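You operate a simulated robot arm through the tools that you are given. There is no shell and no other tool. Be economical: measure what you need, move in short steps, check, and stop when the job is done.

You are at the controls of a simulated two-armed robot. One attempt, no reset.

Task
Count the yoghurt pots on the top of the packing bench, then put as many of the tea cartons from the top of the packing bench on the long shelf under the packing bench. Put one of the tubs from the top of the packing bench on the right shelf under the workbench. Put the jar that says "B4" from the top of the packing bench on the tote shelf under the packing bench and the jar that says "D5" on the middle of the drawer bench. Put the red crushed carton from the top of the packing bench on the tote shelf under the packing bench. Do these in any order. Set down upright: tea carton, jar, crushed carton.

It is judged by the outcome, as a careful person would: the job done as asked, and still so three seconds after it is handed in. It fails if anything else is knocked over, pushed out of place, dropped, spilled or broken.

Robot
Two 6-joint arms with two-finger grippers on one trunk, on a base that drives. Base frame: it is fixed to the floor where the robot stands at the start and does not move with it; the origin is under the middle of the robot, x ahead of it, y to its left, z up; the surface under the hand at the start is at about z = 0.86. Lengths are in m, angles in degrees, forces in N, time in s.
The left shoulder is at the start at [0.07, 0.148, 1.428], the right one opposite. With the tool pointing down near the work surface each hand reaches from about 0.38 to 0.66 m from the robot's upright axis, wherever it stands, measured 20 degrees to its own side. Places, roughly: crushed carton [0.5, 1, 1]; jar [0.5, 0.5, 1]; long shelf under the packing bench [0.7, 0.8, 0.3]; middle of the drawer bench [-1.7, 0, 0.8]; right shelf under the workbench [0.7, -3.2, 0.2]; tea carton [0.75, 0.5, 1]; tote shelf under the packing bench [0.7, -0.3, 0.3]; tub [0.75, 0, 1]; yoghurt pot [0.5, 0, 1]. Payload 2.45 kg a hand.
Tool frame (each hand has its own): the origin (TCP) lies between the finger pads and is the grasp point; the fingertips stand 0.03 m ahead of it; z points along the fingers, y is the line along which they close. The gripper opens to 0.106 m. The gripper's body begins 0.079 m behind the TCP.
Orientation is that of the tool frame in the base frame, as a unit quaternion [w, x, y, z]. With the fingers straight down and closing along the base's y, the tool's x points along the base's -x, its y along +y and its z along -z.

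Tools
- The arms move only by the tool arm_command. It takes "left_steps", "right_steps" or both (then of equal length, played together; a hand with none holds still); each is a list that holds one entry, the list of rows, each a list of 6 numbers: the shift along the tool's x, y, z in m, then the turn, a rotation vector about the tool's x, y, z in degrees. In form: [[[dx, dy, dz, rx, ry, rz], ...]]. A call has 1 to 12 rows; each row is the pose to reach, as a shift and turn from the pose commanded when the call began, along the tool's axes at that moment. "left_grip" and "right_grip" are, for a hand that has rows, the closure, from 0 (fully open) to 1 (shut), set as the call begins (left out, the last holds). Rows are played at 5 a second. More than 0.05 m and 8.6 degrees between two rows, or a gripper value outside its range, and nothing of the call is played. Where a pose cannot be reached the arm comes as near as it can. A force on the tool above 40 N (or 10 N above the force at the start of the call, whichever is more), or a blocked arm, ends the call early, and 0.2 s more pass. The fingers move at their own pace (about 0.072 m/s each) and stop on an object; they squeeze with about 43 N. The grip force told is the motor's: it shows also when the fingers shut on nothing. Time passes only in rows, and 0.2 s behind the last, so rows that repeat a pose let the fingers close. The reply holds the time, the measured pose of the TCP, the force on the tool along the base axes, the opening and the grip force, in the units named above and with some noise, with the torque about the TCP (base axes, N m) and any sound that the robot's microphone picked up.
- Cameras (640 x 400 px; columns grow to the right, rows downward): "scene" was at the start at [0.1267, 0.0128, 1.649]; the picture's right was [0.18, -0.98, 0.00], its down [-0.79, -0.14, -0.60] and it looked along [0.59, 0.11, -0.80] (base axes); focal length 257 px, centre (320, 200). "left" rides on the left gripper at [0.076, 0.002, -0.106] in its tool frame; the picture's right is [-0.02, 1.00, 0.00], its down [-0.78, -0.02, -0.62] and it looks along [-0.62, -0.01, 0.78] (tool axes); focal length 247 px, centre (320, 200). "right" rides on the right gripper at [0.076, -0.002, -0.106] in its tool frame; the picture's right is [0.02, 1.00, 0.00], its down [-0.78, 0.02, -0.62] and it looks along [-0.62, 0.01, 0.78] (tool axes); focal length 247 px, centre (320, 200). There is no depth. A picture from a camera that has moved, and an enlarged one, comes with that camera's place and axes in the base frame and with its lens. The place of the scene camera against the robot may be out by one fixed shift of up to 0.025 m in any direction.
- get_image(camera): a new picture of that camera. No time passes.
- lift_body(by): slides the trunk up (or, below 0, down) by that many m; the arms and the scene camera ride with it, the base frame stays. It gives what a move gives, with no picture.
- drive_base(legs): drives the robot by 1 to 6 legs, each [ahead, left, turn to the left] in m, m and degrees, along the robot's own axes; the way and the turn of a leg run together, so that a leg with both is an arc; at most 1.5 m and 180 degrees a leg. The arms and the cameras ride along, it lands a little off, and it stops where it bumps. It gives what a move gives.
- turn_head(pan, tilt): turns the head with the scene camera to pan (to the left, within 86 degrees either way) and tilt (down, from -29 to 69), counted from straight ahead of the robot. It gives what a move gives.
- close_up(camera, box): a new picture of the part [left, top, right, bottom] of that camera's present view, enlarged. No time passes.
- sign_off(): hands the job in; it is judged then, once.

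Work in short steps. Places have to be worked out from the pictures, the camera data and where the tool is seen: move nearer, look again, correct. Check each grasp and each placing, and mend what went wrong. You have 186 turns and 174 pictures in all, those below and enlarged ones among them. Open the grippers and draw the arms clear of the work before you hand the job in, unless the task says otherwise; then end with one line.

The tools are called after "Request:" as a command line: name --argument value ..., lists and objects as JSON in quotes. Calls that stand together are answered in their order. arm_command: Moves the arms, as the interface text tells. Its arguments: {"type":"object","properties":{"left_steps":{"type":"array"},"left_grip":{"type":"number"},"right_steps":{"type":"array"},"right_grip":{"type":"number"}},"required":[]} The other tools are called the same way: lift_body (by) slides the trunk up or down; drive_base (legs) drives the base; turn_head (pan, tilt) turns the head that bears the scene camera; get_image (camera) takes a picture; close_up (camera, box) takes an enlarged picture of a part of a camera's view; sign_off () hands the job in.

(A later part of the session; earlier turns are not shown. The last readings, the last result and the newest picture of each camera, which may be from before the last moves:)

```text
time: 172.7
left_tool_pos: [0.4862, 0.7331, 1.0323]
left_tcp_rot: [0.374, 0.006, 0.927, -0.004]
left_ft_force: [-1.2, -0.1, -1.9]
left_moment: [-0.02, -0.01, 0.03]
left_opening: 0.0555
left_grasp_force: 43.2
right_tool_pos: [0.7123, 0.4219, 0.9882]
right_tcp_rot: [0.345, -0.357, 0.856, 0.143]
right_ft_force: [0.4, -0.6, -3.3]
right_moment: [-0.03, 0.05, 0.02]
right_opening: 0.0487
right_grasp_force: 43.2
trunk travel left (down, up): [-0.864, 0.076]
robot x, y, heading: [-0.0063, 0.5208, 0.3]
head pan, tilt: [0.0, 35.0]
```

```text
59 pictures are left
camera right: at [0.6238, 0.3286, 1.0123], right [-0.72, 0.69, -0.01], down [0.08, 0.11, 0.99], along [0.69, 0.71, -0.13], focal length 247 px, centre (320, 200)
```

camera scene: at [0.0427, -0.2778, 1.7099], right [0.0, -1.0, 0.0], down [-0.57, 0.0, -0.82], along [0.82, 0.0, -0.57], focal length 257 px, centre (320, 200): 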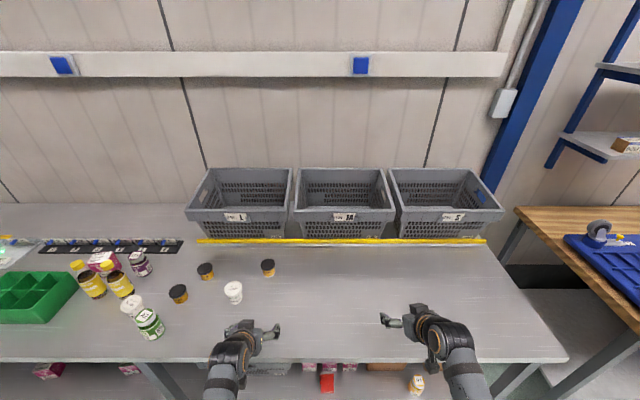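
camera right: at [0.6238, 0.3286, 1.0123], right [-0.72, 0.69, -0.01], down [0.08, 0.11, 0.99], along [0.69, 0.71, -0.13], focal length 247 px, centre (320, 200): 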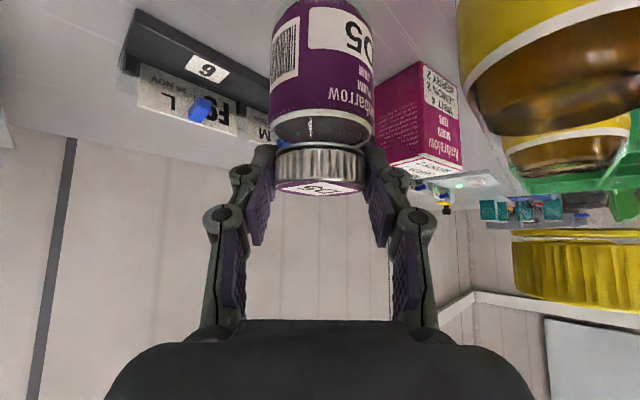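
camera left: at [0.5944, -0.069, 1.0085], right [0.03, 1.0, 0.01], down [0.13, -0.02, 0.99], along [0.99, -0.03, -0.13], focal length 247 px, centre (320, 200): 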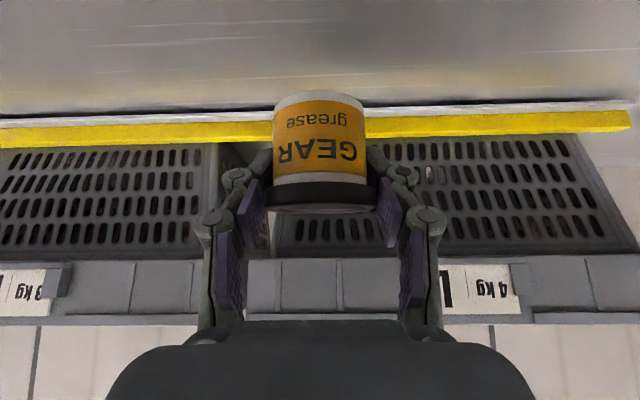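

D5 is held (3.3 N). Trunk up the rest, then raise the hand and shift it right, away from the bottle.

Request:
lift_body --by 0.073

Request:
arm_command --right_steps '[[[-0.01, 0, -0.0105, 0, 0, 0], [-0.02, 0, -0.021, 0, 0, 0], [-0.03, 0, -0.032, 0, 0, 0], [-0.0414, 0, -0.0429, 0, 0, 0], [-0.031, -0.014, -0.0526, 0, 0, 0], [-0.02, -0.028, -0.0623, 0, 0, 0], [-0.01, -0.042, -0.072, 0, 0, 0], [0.0006, -0.056, -0.0818, 0, 0, 0], [0.0112, -0.07, -0.0915, 0, 0, 0], [0.0112, -0.07, -0.0915, 0, 0, 0]]]'

Request:
get_image --camera "right"

Request:
get_image --camera "scene"

```text
time: 173.8
left_tool_pos: [0.4868, 0.7319, 1.1069]
left_tcp_rot: [0.374, 0.005, 0.927, -0.003]
left_ft_force: [0.5, -0.1, -0.9]
left_moment: [0.0, 0.02, 0.01]
left_opening: 0.0554
left_grasp_force: 42.9
right_tool_pos: [0.7134, 0.423, 1.062]
right_tcp_rot: [0.345, -0.356, 0.856, 0.143]
right_ft_force: [0.4, 0.4, -3.9]
right_moment: [-0.03, 0.0, 0.0]
right_opening: 0.0492
right_grasp_force: 42.7
trunk travel left (down, up): [-0.937, 0.003]
robot x, y, heading: [-0.0017, 0.5221, 0.3]
head pan, tilt: [0.0, 35.0]
```

```text
time: 176.0
left_tool_pos: [0.4866, 0.7325, 1.1057]
left_tcp_rot: [0.374, 0.005, 0.927, -0.003]
left_ft_force: [1.3, 0.3, -2.1]
left_moment: [0.02, -0.04, -0.01]
left_opening: 0.0559
left_grasp_force: 43.0
right_tool_pos: [0.7121, 0.3218, 1.12]
right_tcp_rot: [0.345, -0.356, 0.856, 0.144]
right_ft_force: [-0.6, -0.1, -3.4]
right_moment: [-0.03, 0.03, 0.03]
right_opening: 0.0489
right_grasp_force: 43.3
trunk travel left (down, up): [-0.937, 0.003]
robot x, y, heading: [-0.0017, 0.5225, 0.2]
head pan, tilt: [0.0, 35.0]
```

```text
58 pictures are left
camera right: at [0.6229, 0.2277, 1.1443], right [-0.72, 0.69, -0.02], down [0.08, 0.11, 0.99], along [0.69, 0.71, -0.13], focal length 247 px, centre (320, 200)
```

right: 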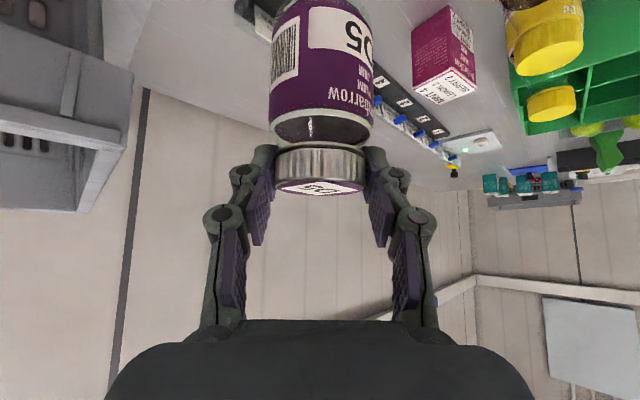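

```text
57 pictures are left
camera scene: at [0.1394, 0.5226, 1.7106], right [0.01, -1.0, 0.0], down [-0.57, 0.0, -0.82], along [0.82, 0.0, -0.57], focal length 257 px, centre (320, 200)
```

scene: 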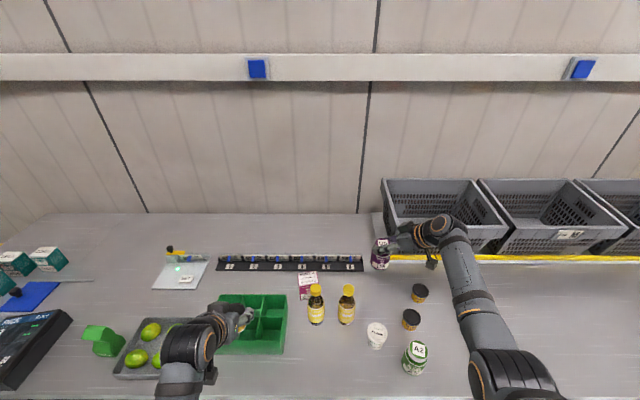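

Drive back and turn around to face the drawer bench.

Request:
drive_base --legs '[[-0.62, 0, 0], [0, 0, 90], [0, 0, 90]]'

Request:
get_image --camera "scene"

```text
time: 187.1
left_tool_pos: [-1.1096, 0.3068, 1.1068]
left_tcp_rot: [-0.002, 0.928, -0.004, -0.373]
left_ft_force: [0.3, 0.2, -1.2]
left_moment: [-0.02, 0.0, 0.01]
left_opening: 0.0557
left_grasp_force: 42.8
right_tool_pos: [-1.3345, 0.7169, 1.1204]
right_tcp_rot: [0.143, 0.857, 0.356, -0.345]
right_ft_force: [-0.3, 0.2, -3.2]
right_moment: [0.01, -0.03, -0.02]
right_opening: 0.0487
right_grasp_force: 43.3
trunk travel left (down, up): [-0.937, 0.003]
robot x, y, heading: [-0.6196, 0.5241, -179.7]
head pan, tilt: [0.0, 35.0]
```

```text
56 pictures are left
camera scene: at [-0.7543, 0.5176, 1.7106], right [-0.01, 1.0, 0.0], down [0.57, 0.0, -0.82], along [-0.82, -0.01, -0.57], focal length 257 px, centre (320, 200)
```

scene: 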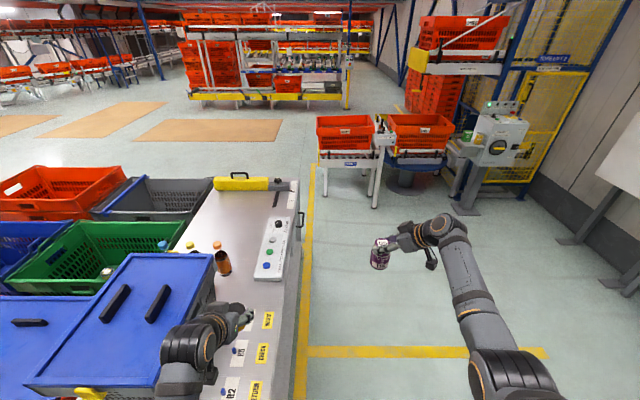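

I zoom in on this bench to identify the drawer bench and its middle.

Request:
close_up --camera "scene" --box '[0, 160, 320, 400]'

Request:
turn_head --pan 30 --tilt 30

Request:
get_image --camera "scene"

```text
1.67 times, centred on (160, 280) of scene
camera zoom: at [-0.7543, 0.5176, 1.7106], right [-0.01, 1.0, 0.0], down [0.57, 0.0, -0.82], along [-0.82, -0.01, -0.57], focal length 428 px, centre (587, 67)
```

zoom: 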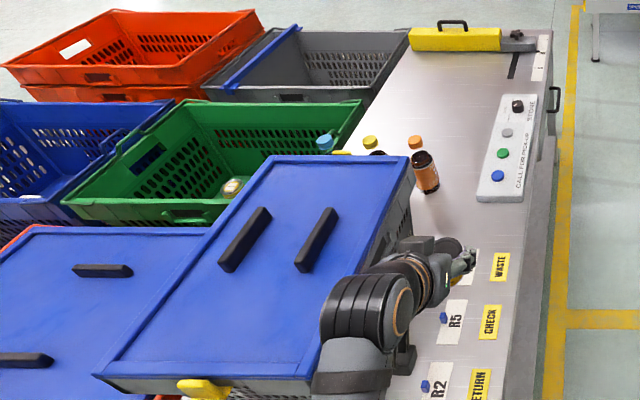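

```text
time: 188.0
left_tool_pos: [-1.11, 0.307, 1.1057]
left_tcp_rot: [-0.003, 0.928, -0.004, -0.374]
left_ft_force: [0.7, 0.0, -0.4]
left_moment: [0.0, -0.02, -0.01]
left_opening: 0.0555
left_grasp_force: 42.9
right_tool_pos: [-1.3349, 0.7183, 1.1201]
right_tcp_rot: [0.144, 0.856, 0.357, -0.345]
right_ft_force: [0.0, -0.4, -4.5]
right_moment: [0.04, -0.04, 0.02]
right_opening: 0.0492
right_grasp_force: 42.8
trunk travel left (down, up): [-0.937, 0.003]
robot x, y, heading: [-0.615, 0.5164, -179.6]
head pan, tilt: [30.0, 30.0]
```

```text
54 pictures are left
camera scene: at [-0.7443, 0.4723, 1.7184], right [-0.51, 0.86, 0.0], down [0.43, 0.25, -0.87], along [-0.75, -0.44, -0.5], focal length 257 px, centre (320, 200)
```

scene: 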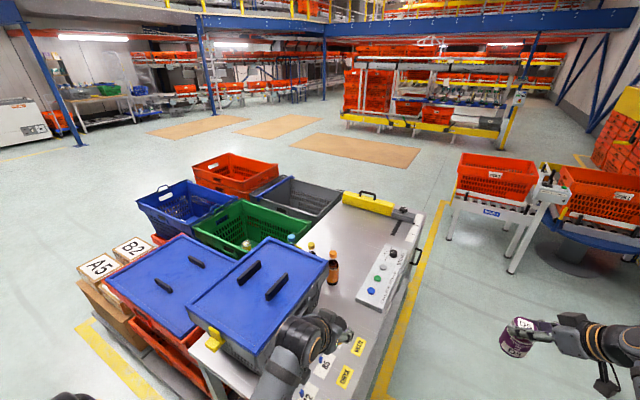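

Let me look down at the near part of this bench.

Request:
turn_head --pan 35 --tilt 55

Request:
get_image --camera "scene"

Request:
get_image --camera "left"

```text
time: 188.9
left_tool_pos: [-1.1086, 0.3069, 1.1069]
left_tcp_rot: [-0.002, 0.927, -0.004, -0.374]
left_ft_force: [0.9, 0.4, -1.9]
left_moment: [0.05, 0.06, 0.01]
left_opening: 0.0555
left_grasp_force: 42.7
right_tool_pos: [-1.3347, 0.7188, 1.1204]
right_tcp_rot: [0.144, 0.856, 0.357, -0.345]
right_ft_force: [-0.9, 1.1, -3.4]
right_moment: [0.04, -0.04, 0.02]
right_opening: 0.0487
right_grasp_force: 43.0
trunk travel left (down, up): [-0.937, 0.003]
robot x, y, heading: [-0.6177, 0.5204, -179.8]
head pan, tilt: [35.0, 55.0]
```

```text
53 pictures are left
camera scene: at [-0.7251, 0.4762, 1.6824], right [-0.58, 0.82, 0.0], down [0.67, 0.47, -0.57], along [-0.47, -0.33, -0.82], focal length 257 px, centre (320, 200)
```

scene: 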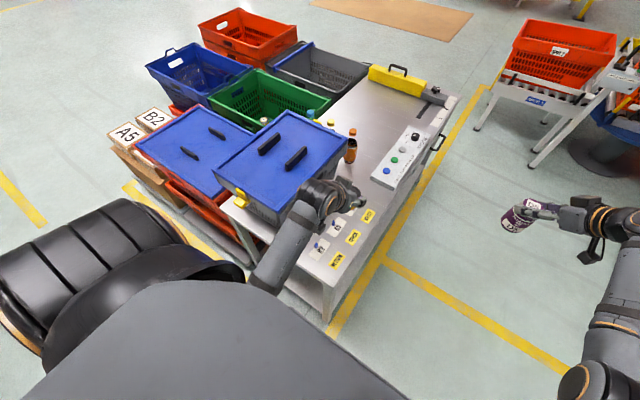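

```text
52 pictures are left
camera left: at [-0.9798, 0.3045, 1.1304], right [-0.03, -1.0, 0.01], down [-0.13, 0.02, 0.99], along [-0.99, 0.02, -0.13], focal length 247 px, centre (320, 200)
```

left: 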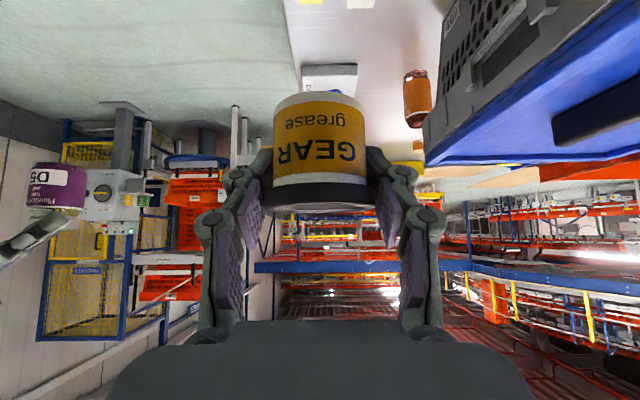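

The drawer bench spans x ≈ −2.3…−0.97, y ≈ −0.21…0.36; its middle is ≈ (−1.64, 0.07). I go round to its long side to see the middle clearly.

Request:
drive_base --legs '[[0, -0.5, 0], [0.95, 0, 0], [0, 0, 90]]'

Request:
turn_head --pan 0 --tilt 45

Request:
get_image --camera "scene"

```text
time: 200.3
left_tool_pos: [-1.3576, 0.5329, 1.1077]
left_tcp_rot: [0.265, 0.653, 0.659, -0.263]
left_ft_force: [-0.5, 0.0, -1.2]
left_moment: [-0.02, 0.01, -0.01]
left_opening: 0.0556
left_grasp_force: 43.0
right_tool_pos: [-1.765, 0.3007, 1.1215]
right_tcp_rot: [0.347, 0.344, 0.861, -0.138]
right_ft_force: [0.0, 0.2, -3.6]
right_moment: [0.03, 0.02, -0.01]
right_opening: 0.0488
right_grasp_force: 43.0
trunk travel left (down, up): [-0.937, 0.003]
robot x, y, heading: [-1.5744, 1.0219, -88.6]
head pan, tilt: [35.0, 55.0]
```

```text
time: 201.4
left_tool_pos: [-1.3578, 0.5325, 1.1066]
left_tcp_rot: [0.265, 0.653, 0.659, -0.263]
left_ft_force: [-0.1, 0.0, -1.0]
left_moment: [-0.01, 0.01, -0.01]
left_opening: 0.0556
left_grasp_force: 42.8
right_tool_pos: [-1.7637, 0.3, 1.1202]
right_tcp_rot: [0.347, 0.345, 0.861, -0.139]
right_ft_force: [0.8, -0.3, -3.8]
right_moment: [0.05, 0.02, -0.01]
right_opening: 0.0487
right_grasp_force: 43.1
trunk travel left (down, up): [-0.937, 0.003]
robot x, y, heading: [-1.5767, 1.018, -88.6]
head pan, tilt: [0.0, 45.0]
```

```text
51 pictures are left
camera scene: at [-1.5705, 0.8861, 1.6958], right [-1.0, -0.02, 0.0], down [-0.02, 0.71, -0.71], along [0.02, -0.71, -0.71], focal length 257 px, centre (320, 200)
```

scene: 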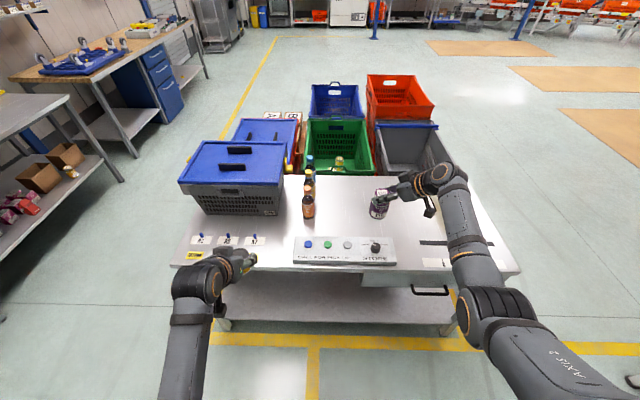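

The middle of the bench top (≈ (−1.66, 0.10)) is free, between the bottles and the right side, behind the control panel. I drive in so D5 hovers there.

Request:
drive_base --legs '[[0.196, 0.1, 0]]'

Request:
get_image --camera "scene"

Request:
get_image --camera "right"

```text
time: 203.0
left_tool_pos: [-1.2511, 0.3444, 1.108]
left_tcp_rot: [0.266, 0.652, 0.659, -0.264]
left_ft_force: [-0.6, -0.1, -1.2]
left_moment: [-0.05, 0.01, 0.04]
left_opening: 0.0554
left_grasp_force: 42.5
right_tool_pos: [-1.6575, 0.1099, 1.1226]
right_tcp_rot: [0.348, 0.344, 0.861, -0.14]
right_ft_force: [-0.3, 0.5, -3.6]
right_moment: [0.03, 0.06, 0.0]
right_opening: 0.0488
right_grasp_force: 43.0
trunk travel left (down, up): [-0.937, 0.003]
robot x, y, heading: [-1.4722, 0.8279, -88.6]
head pan, tilt: [0.0, 45.0]
```

```text
50 pictures are left
camera scene: at [-1.4662, 0.6982, 1.6962], right [-1.0, -0.03, 0.0], down [-0.02, 0.71, -0.71], along [0.02, -0.71, -0.71], focal length 257 px, centre (320, 200)
```

scene: 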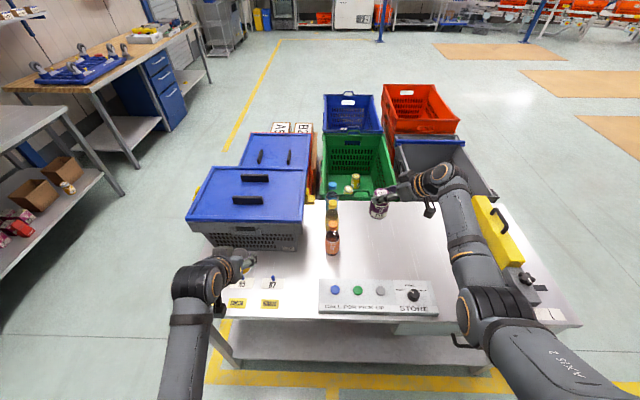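

```text
49 pictures are left
camera right: at [-1.7515, 0.1966, 1.1452], right [0.68, 0.74, -0.02], down [0.11, -0.08, 0.99], along [0.73, -0.67, -0.13], focal length 247 px, centre (320, 200)
```

right: 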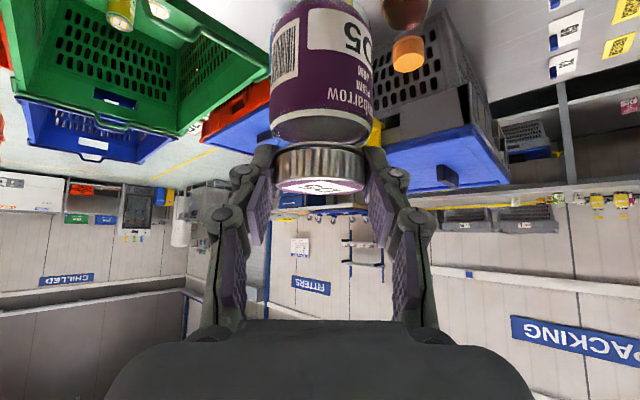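

D5 is over the bench middle, ~15 cm from the brown bottle. I lower the trunk 0.185 m, then check.

Request:
lift_body --by -0.185

Request:
get_image --camera "right"

Request:
get_image --camera "scene"

```text
time: 205.1
left_tool_pos: [-1.2497, 0.3412, 0.9214]
left_tcp_rot: [0.264, 0.653, 0.66, -0.263]
left_ft_force: [0.8, 0.4, -1.7]
left_moment: [0.05, -0.02, 0.01]
left_opening: 0.0552
left_grasp_force: 43.1
right_tool_pos: [-1.6558, 0.109, 0.936]
right_tcp_rot: [0.348, 0.344, 0.861, -0.138]
right_ft_force: [0.4, 0.2, -3.2]
right_moment: [0.03, 0.04, 0.0]
right_opening: 0.0487
right_grasp_force: 42.6
trunk travel left (down, up): [-0.752, 0.188]
robot x, y, heading: [-1.4694, 0.8317, -88.4]
head pan, tilt: [0.0, 45.0]
```

```text
48 pictures are left
camera right: at [-1.7501, 0.1942, 0.9589], right [0.68, 0.74, -0.01], down [0.11, -0.08, 0.99], along [0.73, -0.67, -0.13], focal length 247 px, centre (320, 200)
```

right: 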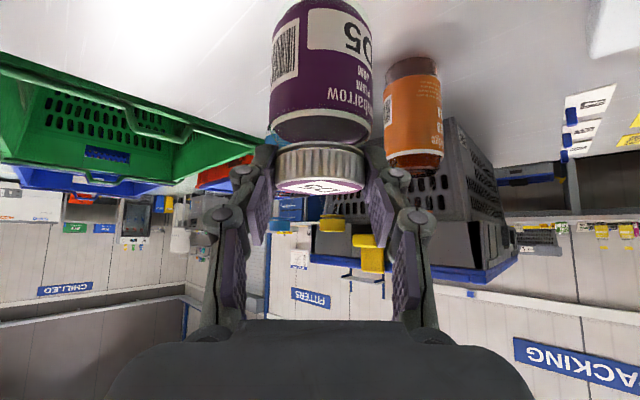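

```text
47 pictures are left
camera scene: at [-1.4641, 0.6943, 1.5108], right [-1.0, -0.03, 0.0], down [-0.02, 0.71, -0.71], along [0.02, -0.71, -0.71], focal length 257 px, centre (320, 200)
```

scene: 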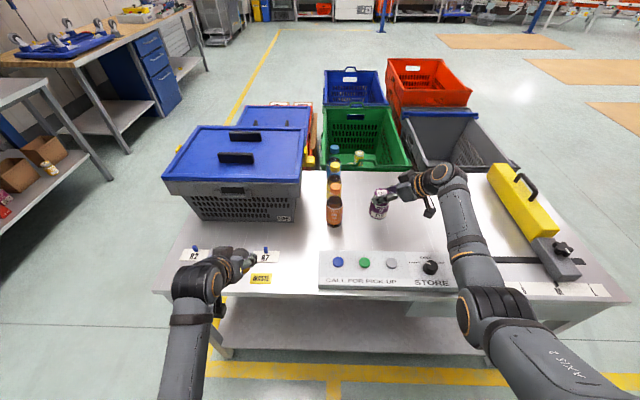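

Continue lowering by the trunk in small steps while reading the force.

Request:
lift_body --by -0.022

Request:
get_image --camera "right"

```text
time: 205.8
left_tool_pos: [-1.2504, 0.3428, 0.8981]
left_tcp_rot: [0.265, 0.652, 0.66, -0.263]
left_ft_force: [-0.3, 0.1, -1.3]
left_moment: [0.0, -0.02, 0.0]
left_opening: 0.0558
left_grasp_force: 42.6
right_tool_pos: [-1.6559, 0.1079, 0.9135]
right_tcp_rot: [0.347, 0.344, 0.862, -0.139]
right_ft_force: [-0.5, -0.2, -3.8]
right_moment: [0.04, 0.03, -0.01]
right_opening: 0.0487
right_grasp_force: 43.0
trunk travel left (down, up): [-0.73, 0.21]
robot x, y, heading: [-1.4706, 0.8306, -88.5]
head pan, tilt: [0.0, 45.0]
```

```text
46 pictures are left
camera right: at [-1.7502, 0.1944, 0.9369], right [0.68, 0.74, -0.01], down [0.11, -0.08, 0.99], along [0.73, -0.67, -0.13], focal length 247 px, centre (320, 200)
```

right: 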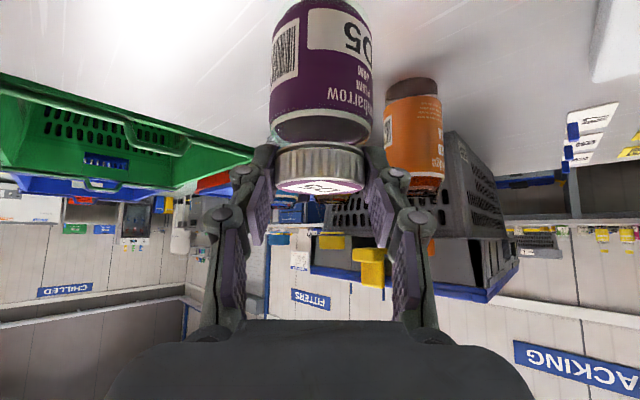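

Request:
lift_body --by -0.015

Request:
close_up --camera "scene" --box '[300, 140, 460, 240]'

```text
time: 206.4
left_tool_pos: [-1.2499, 0.3424, 0.8849]
left_tcp_rot: [0.266, 0.651, 0.66, -0.263]
left_ft_force: [0.7, 0.9, -1.6]
left_moment: [0.01, -0.04, 0.02]
left_opening: 0.0553
left_grasp_force: 42.9
right_tool_pos: [-1.6562, 0.1077, 0.8974]
right_tcp_rot: [0.347, 0.344, 0.861, -0.138]
right_ft_force: [-0.7, 0.1, -3.2]
right_moment: [0.03, 0.04, -0.01]
right_opening: 0.0489
right_grasp_force: 42.9
trunk travel left (down, up): [-0.715, 0.225]
robot x, y, heading: [-1.4732, 0.8289, -88.7]
head pan, tilt: [0.0, 45.0]
```

```text
4.00 times, centred on (380, 190) of scene
camera zoom: at [-1.4642, 0.6947, 1.4738], right [-1.0, -0.03, 0.0], down [-0.02, 0.71, -0.71], along [0.02, -0.71, -0.71], focal length 1026 px, centre (80, 240)
```

zoom: 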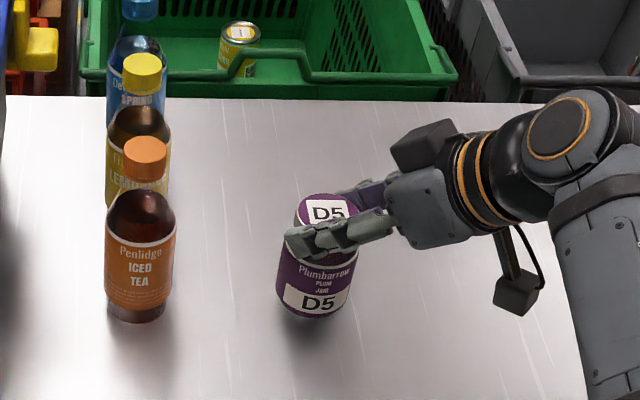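

Very close. I lower with the arm 5 mm at a time.

Request:
arm_command --right_steps '[[[0.0014, 0, 0.0014, 0, 0, 0], [0.0028, 0, 0.0028, 0, 0, 0], [0.0038, 0, 0.004, 0, 0, 0]]]'

Request:
close_up --camera "scene" --box '[300, 140, 460, 240]'

```text
time: 207.2
left_tool_pos: [-1.2496, 0.3408, 0.8846]
left_tcp_rot: [0.265, 0.652, 0.66, -0.263]
left_ft_force: [0.8, -0.1, -2.3]
left_moment: [0.01, -0.01, 0.02]
left_opening: 0.0554
left_grasp_force: 42.8
right_tool_pos: [-1.6559, 0.1076, 0.8927]
right_tcp_rot: [0.347, 0.345, 0.861, -0.14]
right_ft_force: [-0.8, -0.2, -3.9]
right_moment: [0.02, 0.03, 0.02]
right_opening: 0.0488
right_grasp_force: 43.4
trunk travel left (down, up): [-0.715, 0.225]
robot x, y, heading: [-1.4715, 0.8295, -88.4]
head pan, tilt: [0.0, 45.0]
```

```text
4.00 times, centred on (380, 190) of scene
camera zoom: at [-1.4642, 0.6942, 1.4738], right [-1.0, -0.03, 0.0], down [-0.02, 0.71, -0.71], along [0.02, -0.71, -0.71], focal length 1026 px, centre (80, 240)
```

zoom: 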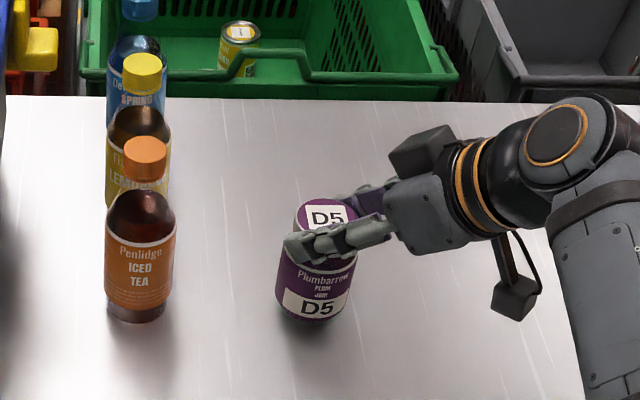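

Request:
arm_command --right_steps '[[[0.0014, 0, 0.0014, 0, 0, 0], [0.0028, 0, 0.0028, 0, 0, 0], [0.0034, 0, 0.0036, 0, 0, 0]]]'

```text
time: 208.0
left_tool_pos: [-1.2504, 0.3417, 0.8834]
left_tcp_rot: [0.265, 0.652, 0.66, -0.262]
left_ft_force: [0.0, -0.1, -1.6]
left_moment: [-0.02, -0.03, -0.02]
left_opening: 0.0554
left_grasp_force: 42.9
right_tool_pos: [-1.6553, 0.1082, 0.888]
right_tcp_rot: [0.348, 0.343, 0.862, -0.138]
right_ft_force: [0.5, 0.5, -3.9]
right_moment: [0.02, 0.04, -0.03]
right_opening: 0.0487
right_grasp_force: 42.8
trunk travel left (down, up): [-0.715, 0.225]
robot x, y, heading: [-1.4706, 0.8283, -88.3]
head pan, tilt: [0.0, 45.0]
```

Request:
arm_command --right_steps '[[[0.0014, 0, 0.0014, 0, 0, 0], [0.0028, 0, 0.0028, 0, 0, 0], [0.0034, 0, 0.0036, 0, 0, 0]]]'

Request:
close_up --camera "scene" --box '[300, 140, 460, 240]'

```text
time: 208.8
left_tool_pos: [-1.25, 0.3421, 0.8823]
left_tcp_rot: [0.265, 0.652, 0.66, -0.262]
left_ft_force: [0.1, 0.2, -0.8]
left_moment: [-0.01, 0.0, 0.02]
left_opening: 0.0554
left_grasp_force: 43.4
right_tool_pos: [-1.6554, 0.1085, 0.8826]
right_tcp_rot: [0.347, 0.345, 0.861, -0.139]
right_ft_force: [-0.3, 0.7, -3.6]
right_moment: [0.03, 0.03, -0.01]
right_opening: 0.049
right_grasp_force: 43.4
trunk travel left (down, up): [-0.715, 0.225]
robot x, y, heading: [-1.475, 0.826, -88.3]
head pan, tilt: [0.0, 45.0]
```

```text
4.00 times, centred on (380, 190) of scene
camera zoom: at [-1.4641, 0.6943, 1.4738], right [-1.0, -0.03, 0.0], down [-0.02, 0.71, -0.71], along [0.02, -0.71, -0.71], focal length 1026 px, centre (80, 240)
```

zoom: 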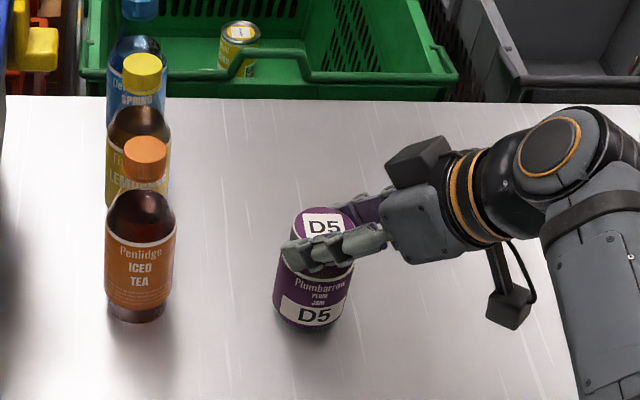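

Request:
arm_command --right_steps '[[[0.0014, 0, 0.0014, 0, 0, 0], [0.0028, 0, 0.0028, 0, 0, 0], [0.0034, 0, 0.0036, 0, 0, 0]]]'

Request:
arm_command --right_steps '[[[0.001, 0, 0.001, 0, 0, 0], [0.002, 0, 0.002, 0, 0, 0]]]'

```text
time: 209.6
left_tool_pos: [-1.2507, 0.3443, 0.8859]
left_tcp_rot: [0.266, 0.652, 0.659, -0.264]
left_ft_force: [0.0, 0.3, -1.4]
left_moment: [0.0, -0.04, -0.02]
left_opening: 0.0555
left_grasp_force: 43.3
right_tool_pos: [-1.6547, 0.1085, 0.8828]
right_tcp_rot: [0.348, 0.343, 0.861, -0.142]
right_ft_force: [-2.2, -2.2, 13.1]
right_moment: [0.09, 0.04, 0.0]
right_opening: 0.0487
right_grasp_force: 43.0
trunk travel left (down, up): [-0.715, 0.225]
robot x, y, heading: [-1.471, 0.8295, -88.4]
head pan, tilt: [0.0, 45.0]
```

```text
time: 210.2
left_tool_pos: [-1.2482, 0.3447, 0.8865]
left_tcp_rot: [0.266, 0.652, 0.659, -0.265]
left_ft_force: [-0.1, 0.5, -1.9]
left_moment: [-0.04, 0.0, 0.01]
left_opening: 0.0555
left_grasp_force: 43.0
right_tool_pos: [-1.655, 0.1078, 0.8816]
right_tcp_rot: [0.349, 0.342, 0.86, -0.145]
right_ft_force: [-4.4, -6.0, 27.4]
right_moment: [-0.12, -0.03, -0.01]
right_opening: 0.0488
right_grasp_force: 43.6
trunk travel left (down, up): [-0.715, 0.225]
robot x, y, heading: [-1.4715, 0.8252, -88.1]
head pan, tilt: [0.0, 45.0]
```

Contact. I relieve ~4 mm of push, then open.

Request:
arm_command --right_steps '[[[-0.0013, 0, -0.0013, 0, 0, 0], [-0.0025, 0, -0.0025, 0, 0, 0], [-0.0025, 0, -0.0025, 0, 0, 0]]]'

Request:
arm_command --right_steps '[[[0, 0, 0, 0, 0, 0], [0, 0, 0, 0, 0, 0], [0, 0, 0, 0, 0, 0]]]' --right_grip 0.2

Request:
arm_command --right_steps '[[[-0.015, 0, -0.0155, 0, 0, 0], [-0.03, 0, -0.031, 0, 0, 0], [-0.05, 0, -0.052, 0, 0, 0], [-0.07, 0, -0.0725, 0, 0, 0], [-0.07, 0, -0.1, 0, 0, 0], [-0.07, 0, -0.1, 0, 0, 0]]]'

Request:
get_image --camera "right"

Request:
close_up --camera "scene" --box '[160, 130, 480, 330]'

```text
time: 211.0
left_tool_pos: [-1.2492, 0.3432, 0.8847]
left_tcp_rot: [0.266, 0.652, 0.659, -0.264]
left_ft_force: [0.0, -0.5, -0.5]
left_moment: [0.0, 0.01, 0.02]
left_opening: 0.0555
left_grasp_force: 42.3
right_tool_pos: [-1.655, 0.109, 0.8822]
right_tcp_rot: [0.348, 0.343, 0.861, -0.14]
right_ft_force: [-1.6, -8.2, 20.3]
right_moment: [-0.69, -0.37, -0.17]
right_opening: 0.0489
right_grasp_force: 42.9
trunk travel left (down, up): [-0.715, 0.225]
robot x, y, heading: [-1.4744, 0.8263, -88.5]
head pan, tilt: [0.0, 45.0]
```

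```text
time: 211.8
left_tool_pos: [-1.249, 0.3421, 0.8846]
left_tcp_rot: [0.265, 0.652, 0.66, -0.263]
left_ft_force: [0.2, -0.9, -1.4]
left_moment: [0.03, 0.0, 0.0]
left_opening: 0.0553
left_grasp_force: 42.8
right_tool_pos: [-1.656, 0.1089, 0.8782]
right_tcp_rot: [0.347, 0.344, 0.861, -0.138]
right_ft_force: [0.2, -0.2, 0.3]
right_moment: [0.0, -0.01, 0.01]
right_opening: 0.0846
right_grasp_force: 0.0
trunk travel left (down, up): [-0.715, 0.225]
robot x, y, heading: [-1.4737, 0.828, -88.5]
head pan, tilt: [0.0, 45.0]
```

```text
time: 213.2
left_tool_pos: [-1.2491, 0.3415, 0.8844]
left_tcp_rot: [0.265, 0.652, 0.659, -0.264]
left_ft_force: [-0.3, -0.8, -1.2]
left_moment: [0.03, -0.03, -0.01]
left_opening: 0.0555
left_grasp_force: 42.9
right_tool_pos: [-1.6684, 0.1217, 1.0002]
right_tcp_rot: [0.347, 0.344, 0.861, -0.139]
right_ft_force: [0.6, -0.6, 0.4]
right_moment: [0.02, -0.01, 0.02]
right_opening: 0.0847
right_grasp_force: 0.0
trunk travel left (down, up): [-0.715, 0.225]
robot x, y, heading: [-1.4673, 0.8302, -88.4]
head pan, tilt: [0.0, 45.0]
```

```text
42 pictures are left
camera right: at [-1.7616, 0.2079, 1.024], right [0.68, 0.74, -0.01], down [0.11, -0.08, 0.99], along [0.73, -0.67, -0.13], focal length 247 px, centre (320, 200)
```

right: 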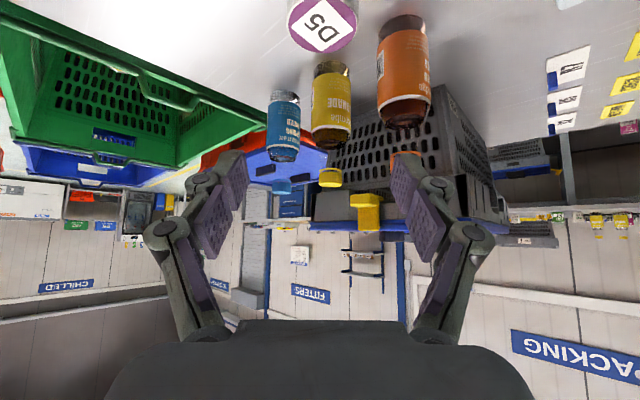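

```text
2.00 times, centred on (320, 230) of scene
camera zoom: at [-1.4633, 0.6945, 1.4738], right [-1.0, -0.03, 0.0], down [-0.02, 0.71, -0.71], along [0.02, -0.71, -0.71], focal length 513 px, centre (320, 140)
```

zoom: 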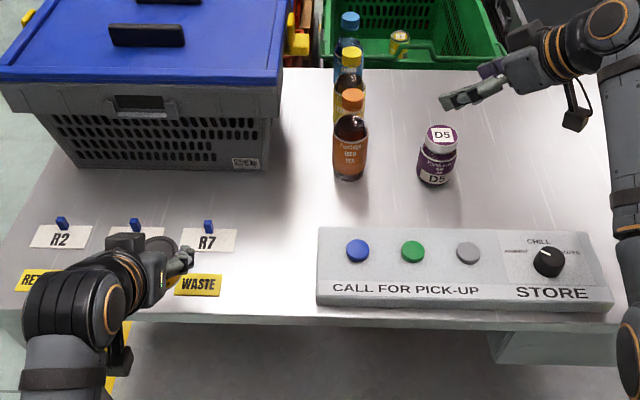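

D5 stands upright in the bench middle. I raise the trunk, back off, and travel toward the workbench with the tub.

Request:
lift_body --by 0.2

Request:
drive_base --legs '[[-0.3, 0, -1.5], [0, 1.15, 0], [1.4, 0, 0]]'

Request:
turn_head --pan 25 --tilt 25

Request:
get_image --camera "scene"

```text
time: 215.4
left_tool_pos: [-1.2497, 0.3425, 1.0844]
left_tcp_rot: [0.265, 0.652, 0.66, -0.263]
left_ft_force: [0.7, -0.5, -1.2]
left_moment: [-0.01, -0.02, 0.01]
left_opening: 0.0556
left_grasp_force: 43.1
right_tool_pos: [-1.6673, 0.1224, 1.1992]
right_tcp_rot: [0.347, 0.343, 0.862, -0.138]
right_ft_force: [0.3, 0.2, 0.2]
right_moment: [0.01, 0.01, 0.03]
right_opening: 0.085
right_grasp_force: 0.0
trunk travel left (down, up): [-0.915, 0.025]
robot x, y, heading: [-1.4684, 0.8277, -88.5]
head pan, tilt: [0.0, 45.0]
```

```text
time: 229.5
left_tool_pos: [-0.0925, -0.7455, 1.0843]
left_tcp_rot: [0.263, 0.658, 0.654, -0.265]
left_ft_force: [-0.8, 0.5, -1.1]
left_moment: [-0.02, 0.05, -0.03]
left_opening: 0.0553
left_grasp_force: 42.8
right_tool_pos: [-0.5145, -0.9603, 1.2012]
right_tcp_rot: [0.346, 0.352, 0.858, -0.142]
right_ft_force: [-0.2, -0.7, 1.3]
right_moment: [0.04, -0.05, 0.05]
right_opening: 0.0844
right_grasp_force: 0.0
trunk travel left (down, up): [-0.915, 0.025]
robot x, y, heading: [-0.3075, -0.2601, -89.3]
head pan, tilt: [0.0, 45.0]
```

```text
time: 230.4
left_tool_pos: [-0.0926, -0.7472, 1.0838]
left_tcp_rot: [0.263, 0.658, 0.654, -0.266]
left_ft_force: [0.8, 0.2, -1.1]
left_moment: [0.01, 0.0, -0.02]
left_opening: 0.0554
left_grasp_force: 43.0
right_tool_pos: [-0.5148, -0.9611, 1.2009]
right_tcp_rot: [0.346, 0.351, 0.858, -0.142]
right_ft_force: [-0.1, 0.8, -0.4]
right_moment: [-0.02, -0.07, 0.0]
right_opening: 0.0847
right_grasp_force: 0.1
trunk travel left (down, up): [-0.915, 0.025]
robot x, y, heading: [-0.3076, -0.2601, -89.3]
head pan, tilt: [25.0, 25.0]
```

```text
40 pictures are left
camera scene: at [-0.2619, -0.3927, 1.7044], right [-0.9, -0.43, 0.0], down [-0.18, 0.38, -0.91], along [0.39, -0.82, -0.42], focal length 257 px, centre (320, 200)
```

scene: 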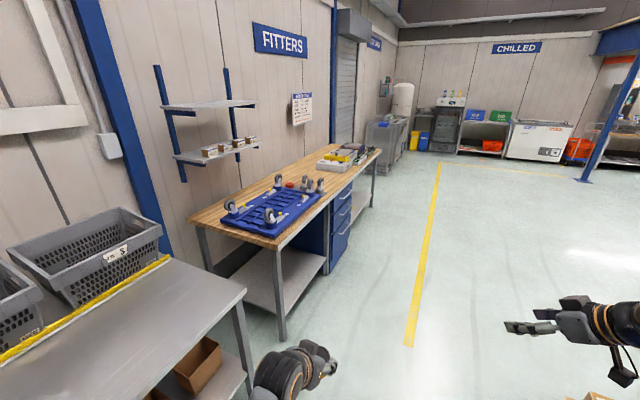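

The right shelf is past the blue drawers. I drive on to y ≈ −3.2 and turn to face it.

Request:
drive_base --legs '[[1.5, 0, 0], [1.43, 0, 0], [-0.0, -0.15, 0], [0, 0, 89.5]]'

Request:
turn_head --pan 0 --tilt 40

Request:
get_image --camera "scene"

```text
time: 249.1
left_tool_pos: [0.0867, -2.9573, 1.0839]
left_tcp_rot: [0.374, 0.005, 0.927, -0.003]
left_ft_force: [0.8, -0.2, -1.5]
left_moment: [-0.02, -0.01, 0.02]
left_opening: 0.0552
left_grasp_force: 43.3
right_tool_pos: [0.2982, -3.3803, 1.2006]
right_tcp_rot: [0.345, -0.357, 0.856, 0.144]
right_ft_force: [0.6, -0.6, -0.9]
right_moment: [-0.01, 0.03, 0.01]
right_opening: 0.0847
right_grasp_force: 0.1
trunk travel left (down, up): [-0.915, 0.025]
robot x, y, heading: [-0.4026, -3.1685, 0.4]
head pan, tilt: [25.0, 25.0]
```

```text
time: 250.0
left_tool_pos: [0.0863, -2.9556, 1.0837]
left_tcp_rot: [0.374, 0.005, 0.928, -0.003]
left_ft_force: [0.6, 0.9, -1.9]
left_moment: [0.04, 0.01, 0.02]
left_opening: 0.0553
left_grasp_force: 43.3
right_tool_pos: [0.2977, -3.3791, 1.1998]
right_tcp_rot: [0.345, -0.356, 0.856, 0.144]
right_ft_force: [0.5, 0.2, 0.5]
right_moment: [0.03, 0.01, 0.01]
right_opening: 0.0849
right_grasp_force: 0.0
trunk travel left (down, up): [-0.915, 0.025]
robot x, y, heading: [-0.406, -3.1666, 0.4]
head pan, tilt: [0.0, 40.0]
```

```text
39 pictures are left
camera scene: at [-0.2643, -3.1669, 1.6812], right [0.01, -1.0, 0.0], down [-0.64, 0.0, -0.77], along [0.77, 0.0, -0.64], focal length 257 px, centre (320, 200)
```

scene: 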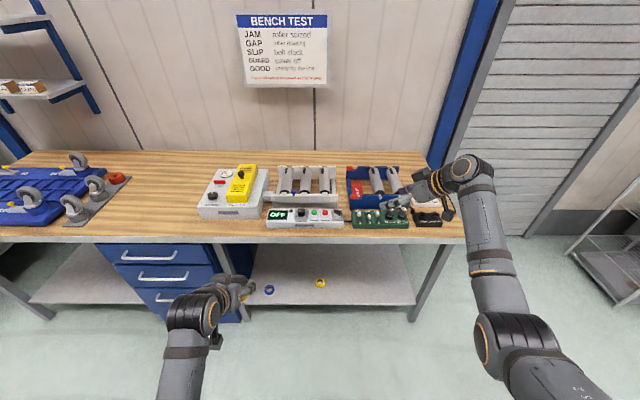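

The right shelf holds two small rings (≈(0.62, −2.85) and (0.68, −3.17)). I'll set the tub at ≈(0.585, −3.02). Extend the left hand, lower the trunk.

Request:
arm_command --left_steps '[[[-0.019, 0, 0.018, 0, 0, 0], [-0.037, 0, 0.036, 0, 0, 0], [-0.056, 0, 0.054, 0, 0, 0], [-0.075, 0, 0.072, 0, 0, 0], [-0.0936, 0, 0.0902, 0, 0, 0], [-0.0936, 0, 0.0902, 0, 0, 0]]]'

Request:
lift_body --by -0.4

Request:
lift_body --by -0.33

Request:
get_image --camera "scene"

Request:
get_image --camera "left"

```text
time: 251.4
left_tool_pos: [0.2164, -2.9586, 1.0867]
left_tcp_rot: [0.374, 0.005, 0.928, -0.002]
left_ft_force: [-0.2, 0.3, -1.0]
left_moment: [0.01, 0.0, -0.02]
left_opening: 0.0551
left_grasp_force: 42.7
right_tool_pos: [0.2971, -3.3797, 1.2]
right_tcp_rot: [0.345, -0.357, 0.856, 0.144]
right_ft_force: [-0.2, 0.0, 0.4]
right_moment: [0.0, 0.03, 0.01]
right_opening: 0.0845
right_grasp_force: 0.1
trunk travel left (down, up): [-0.915, 0.025]
robot x, y, heading: [-0.4018, -3.167, 0.3]
head pan, tilt: [0.0, 40.0]
```

```text
time: 255.2
left_tool_pos: [0.2181, -2.9582, 0.6854]
left_tcp_rot: [0.374, 0.005, 0.928, -0.003]
left_ft_force: [0.1, 0.5, -2.6]
left_moment: [-0.02, -0.01, -0.01]
left_opening: 0.0551
left_grasp_force: 42.7
right_tool_pos: [0.2976, -3.3792, 0.8002]
right_tcp_rot: [0.345, -0.356, 0.856, 0.144]
right_ft_force: [0.7, 0.7, 1.0]
right_moment: [0.01, 0.0, 0.02]
right_opening: 0.0848
right_grasp_force: 0.0
trunk travel left (down, up): [-0.515, 0.425]
robot x, y, heading: [-0.4049, -3.1663, 0.1]
head pan, tilt: [0.0, 40.0]
```

```text
time: 258.5
left_tool_pos: [0.2174, -2.9591, 0.3564]
left_tcp_rot: [0.374, 0.006, 0.927, -0.003]
left_ft_force: [0.2, 0.4, -0.7]
left_moment: [0.01, 0.01, 0.02]
left_opening: 0.0551
left_grasp_force: 43.0
right_tool_pos: [0.2981, -3.3784, 0.471]
right_tcp_rot: [0.345, -0.356, 0.856, 0.144]
right_ft_force: [0.2, -0.5, -0.1]
right_moment: [0.02, 0.02, 0.02]
right_opening: 0.0847
right_grasp_force: 0.0
trunk travel left (down, up): [-0.185, 0.755]
robot x, y, heading: [-0.4073, -3.1691, 0.3]
head pan, tilt: [0.0, 40.0]
```

```text
38 pictures are left
camera scene: at [-0.2646, -3.1672, 0.9512], right [0.01, -1.0, 0.0], down [-0.64, 0.0, -0.77], along [0.77, 0.0, -0.64], focal length 257 px, centre (320, 200)
```

scene: 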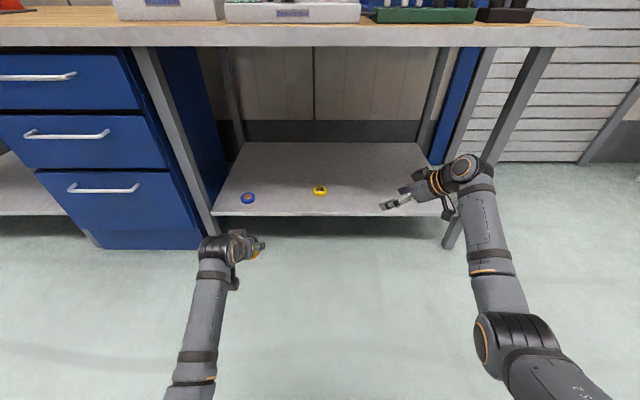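

```text
37 pictures are left
camera left: at [0.0878, -2.9554, 0.3798], right [0.03, 1.0, 0.01], down [0.13, -0.02, 0.99], along [0.99, -0.02, -0.13], focal length 247 px, centre (320, 200)
```

left: 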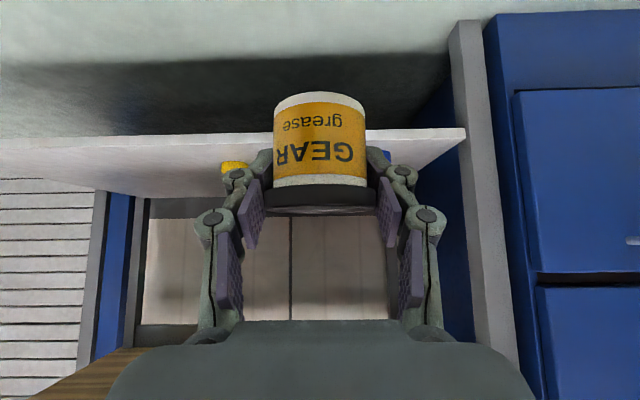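

Shelf edge x ≈ 0.54, z ≈ 0.195. Drive in to hover over (0.62, −3.0).

Request:
drive_base --legs '[[0, -0.04, -0.3], [0.398, 0, 0]]'

Request:
get_image --camera "left"

Request:
get_image --camera "scene"

```text
time: 261.5
left_tool_pos: [0.6234, -3.0032, 0.3552]
left_tcp_rot: [0.373, 0.007, 0.928, -0.003]
left_ft_force: [0.1, 0.0, -2.1]
left_moment: [-0.04, 0.05, -0.02]
left_opening: 0.0554
left_grasp_force: 42.8
right_tool_pos: [0.7011, -3.4237, 0.47]
right_tcp_rot: [0.346, -0.354, 0.857, 0.142]
right_ft_force: [-0.3, 0.7, -0.7]
right_moment: [-0.01, -0.03, 0.0]
right_opening: 0.0846
right_grasp_force: 0.1
trunk travel left (down, up): [-0.185, 0.755]
robot x, y, heading: [-0.0012, -3.2074, -0.2]
head pan, tilt: [0.0, 40.0]
```

```text
36 pictures are left
camera left: at [0.4937, -2.9989, 0.3796], right [0.03, 1.0, 0.01], down [0.13, -0.02, 0.99], along [0.99, -0.03, -0.13], focal length 247 px, centre (320, 200)
```

left: 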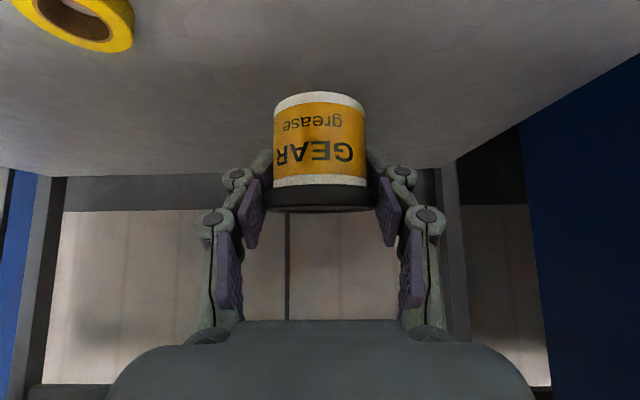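

```text
35 pictures are left
camera scene: at [0.1401, -3.2085, 0.9511], right [0.0, -1.0, 0.0], down [-0.64, 0.0, -0.77], along [0.77, 0.0, -0.64], focal length 257 px, centre (320, 200)
```

scene: 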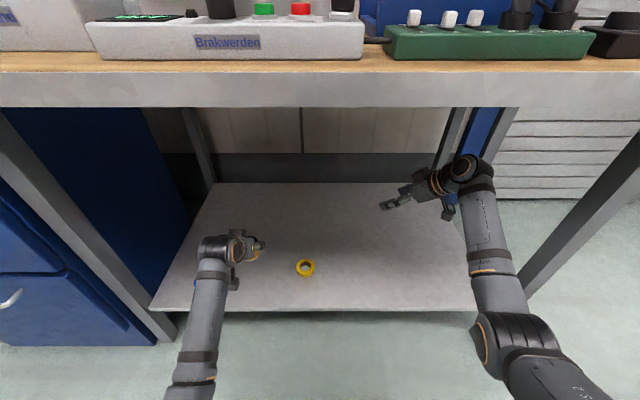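

Rings are well clear. Lower the left hand by 0.105 m.

Request:
arm_command --left_steps '[[[0.0125, 0, 0.013, 0, 0, 0], [0.025, 0, 0.026, 0, 0, 0], [0.0375, 0, 0.039, 0, 0, 0], [0.05, 0, 0.052, 0, 0, 0], [0.0625, 0, 0.065, 0, 0, 0], [0.073, 0, 0.0756, 0, 0, 0], [0.073, 0, 0.0756, 0, 0, 0]]]'

Request:
get_image --camera "left"

```text
time: 263.1
left_tool_pos: [0.6235, -3.0019, 0.2608]
left_tcp_rot: [0.382, 0.007, 0.924, -0.002]
left_ft_force: [2.7, 1.2, 31.8]
left_moment: [-0.03, -0.38, -0.11]
left_opening: 0.0552
left_grasp_force: 42.2
right_tool_pos: [0.6986, -3.4246, 0.4726]
right_tcp_rot: [0.347, -0.354, 0.857, 0.141]
right_ft_force: [-0.1, -0.6, -0.4]
right_moment: [0.03, 0.02, -0.01]
right_opening: 0.0852
right_grasp_force: 0.0
trunk travel left (down, up): [-0.185, 0.755]
robot x, y, heading: [0.0009, -3.2061, -0.2]
head pan, tilt: [0.0, 40.0]
```

```text
34 pictures are left
camera left: at [0.4941, -2.9977, 0.2809], right [0.03, 1.0, 0.02], down [0.12, -0.02, 0.99], along [0.99, -0.03, -0.12], focal length 247 px, centre (320, 200)
```

left: 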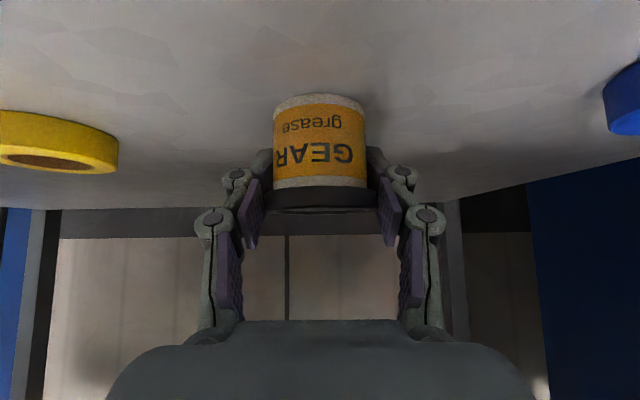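

Already in contact (shelf ≈ 0.22), pressing 32 N. I ease up ~9 mm to unload, then release.

Request:
arm_command --left_steps '[[[-0.002, 0, -0.002, 0, 0, 0], [-0.004, 0, -0.004, 0, 0, 0], [-0.0055, 0, -0.0057, 0, 0, 0], [-0.0055, 0, -0.0057, 0, 0, 0]]]'

```text
time: 264.1
left_tool_pos: [0.6225, -3.0033, 0.2603]
left_tcp_rot: [0.374, 0.007, 0.927, -0.003]
left_ft_force: [7.4, 2.8, 16.1]
left_moment: [0.13, -0.55, 0.11]
left_opening: 0.0551
left_grasp_force: 43.1
right_tool_pos: [0.6996, -3.4236, 0.4708]
right_tcp_rot: [0.347, -0.354, 0.857, 0.142]
right_ft_force: [-0.3, -0.2, 0.4]
right_moment: [0.02, 0.0, 0.04]
right_opening: 0.085
right_grasp_force: 0.1
trunk travel left (down, up): [-0.185, 0.755]
robot x, y, heading: [0.0016, -3.2085, -0.1]
head pan, tilt: [0.0, 40.0]
```

Request:
arm_command --left_steps '[[[-0.001, 0, -0.001, 0, 0, 0], [-0.0015, 0, -0.0015, 0, 0, 0]]]'

Request:
arm_command --left_steps '[[[0, 0, 0, 0, 0, 0], [0, 0, 0, 0, 0, 0], [0, 0, 0, 0, 0, 0]]]' --left_grip 0.2

Request:
arm_command --left_steps '[[[0, 0, -0.025, 0, 0, 0], [0, 0, -0.05, 0, 0, 0], [0, 0, -0.08, 0, 0, 0], [0, 0, -0.11, 0, 0, 0], [0, 0, -0.11, 0, 0, 0]]]'

Request:
get_image --camera "left"

```text
time: 264.7
left_tool_pos: [0.6204, -3.0041, 0.2593]
left_tcp_rot: [0.372, 0.008, 0.928, -0.004]
left_ft_force: [1.7, 2.3, 8.1]
left_moment: [0.1, -0.29, 0.04]
left_opening: 0.0551
left_grasp_force: 43.1
right_tool_pos: [0.6991, -3.4244, 0.4704]
right_tcp_rot: [0.347, -0.354, 0.857, 0.142]
right_ft_force: [-0.5, -0.6, 0.0]
right_moment: [-0.01, -0.01, -0.01]
right_opening: 0.0849
right_grasp_force: 0.1
trunk travel left (down, up): [-0.185, 0.755]
robot x, y, heading: [-0.0015, -3.2101, -0.3]
head pan, tilt: [0.0, 40.0]
```

```text
time: 265.5
left_tool_pos: [0.6225, -3.0035, 0.2598]
left_tcp_rot: [0.373, 0.008, 0.928, -0.004]
left_ft_force: [0.3, 0.0, 0.4]
left_moment: [0.01, -0.03, -0.01]
left_opening: 0.085
left_grasp_force: 0.1
right_tool_pos: [0.7017, -3.4233, 0.4703]
right_tcp_rot: [0.345, -0.354, 0.857, 0.142]
right_ft_force: [-0.2, 0.1, -0.7]
right_moment: [0.03, 0.02, 0.01]
right_opening: 0.0848
right_grasp_force: 0.0
trunk travel left (down, up): [-0.185, 0.755]
robot x, y, heading: [0.0029, -3.2088, 0.0]
head pan, tilt: [0.0, 40.0]
```

```text
time: 266.7
left_tool_pos: [0.5451, -3.0022, 0.3387]
left_tcp_rot: [0.375, 0.008, 0.927, -0.004]
left_ft_force: [-1.3, 0.4, 0.5]
left_moment: [-0.03, 0.02, 0.01]
left_opening: 0.0846
left_grasp_force: 0.0
right_tool_pos: [0.7001, -3.4245, 0.4711]
right_tcp_rot: [0.345, -0.354, 0.858, 0.142]
right_ft_force: [0.1, 0.8, -0.2]
right_moment: [0.0, 0.04, 0.0]
right_opening: 0.0846
right_grasp_force: 0.0
trunk travel left (down, up): [-0.185, 0.755]
robot x, y, heading: [-0.0019, -3.2098, -0.3]
head pan, tilt: [0.0, 40.0]
```

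```text
33 pictures are left
camera left: at [0.4175, -2.9979, 0.3634], right [0.03, 1.0, 0.01], down [0.13, -0.02, 0.99], along [0.99, -0.03, -0.13], focal length 247 px, centre (320, 200)
```

left: 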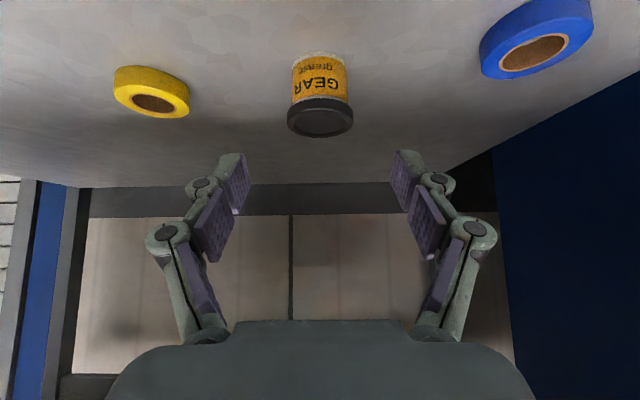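

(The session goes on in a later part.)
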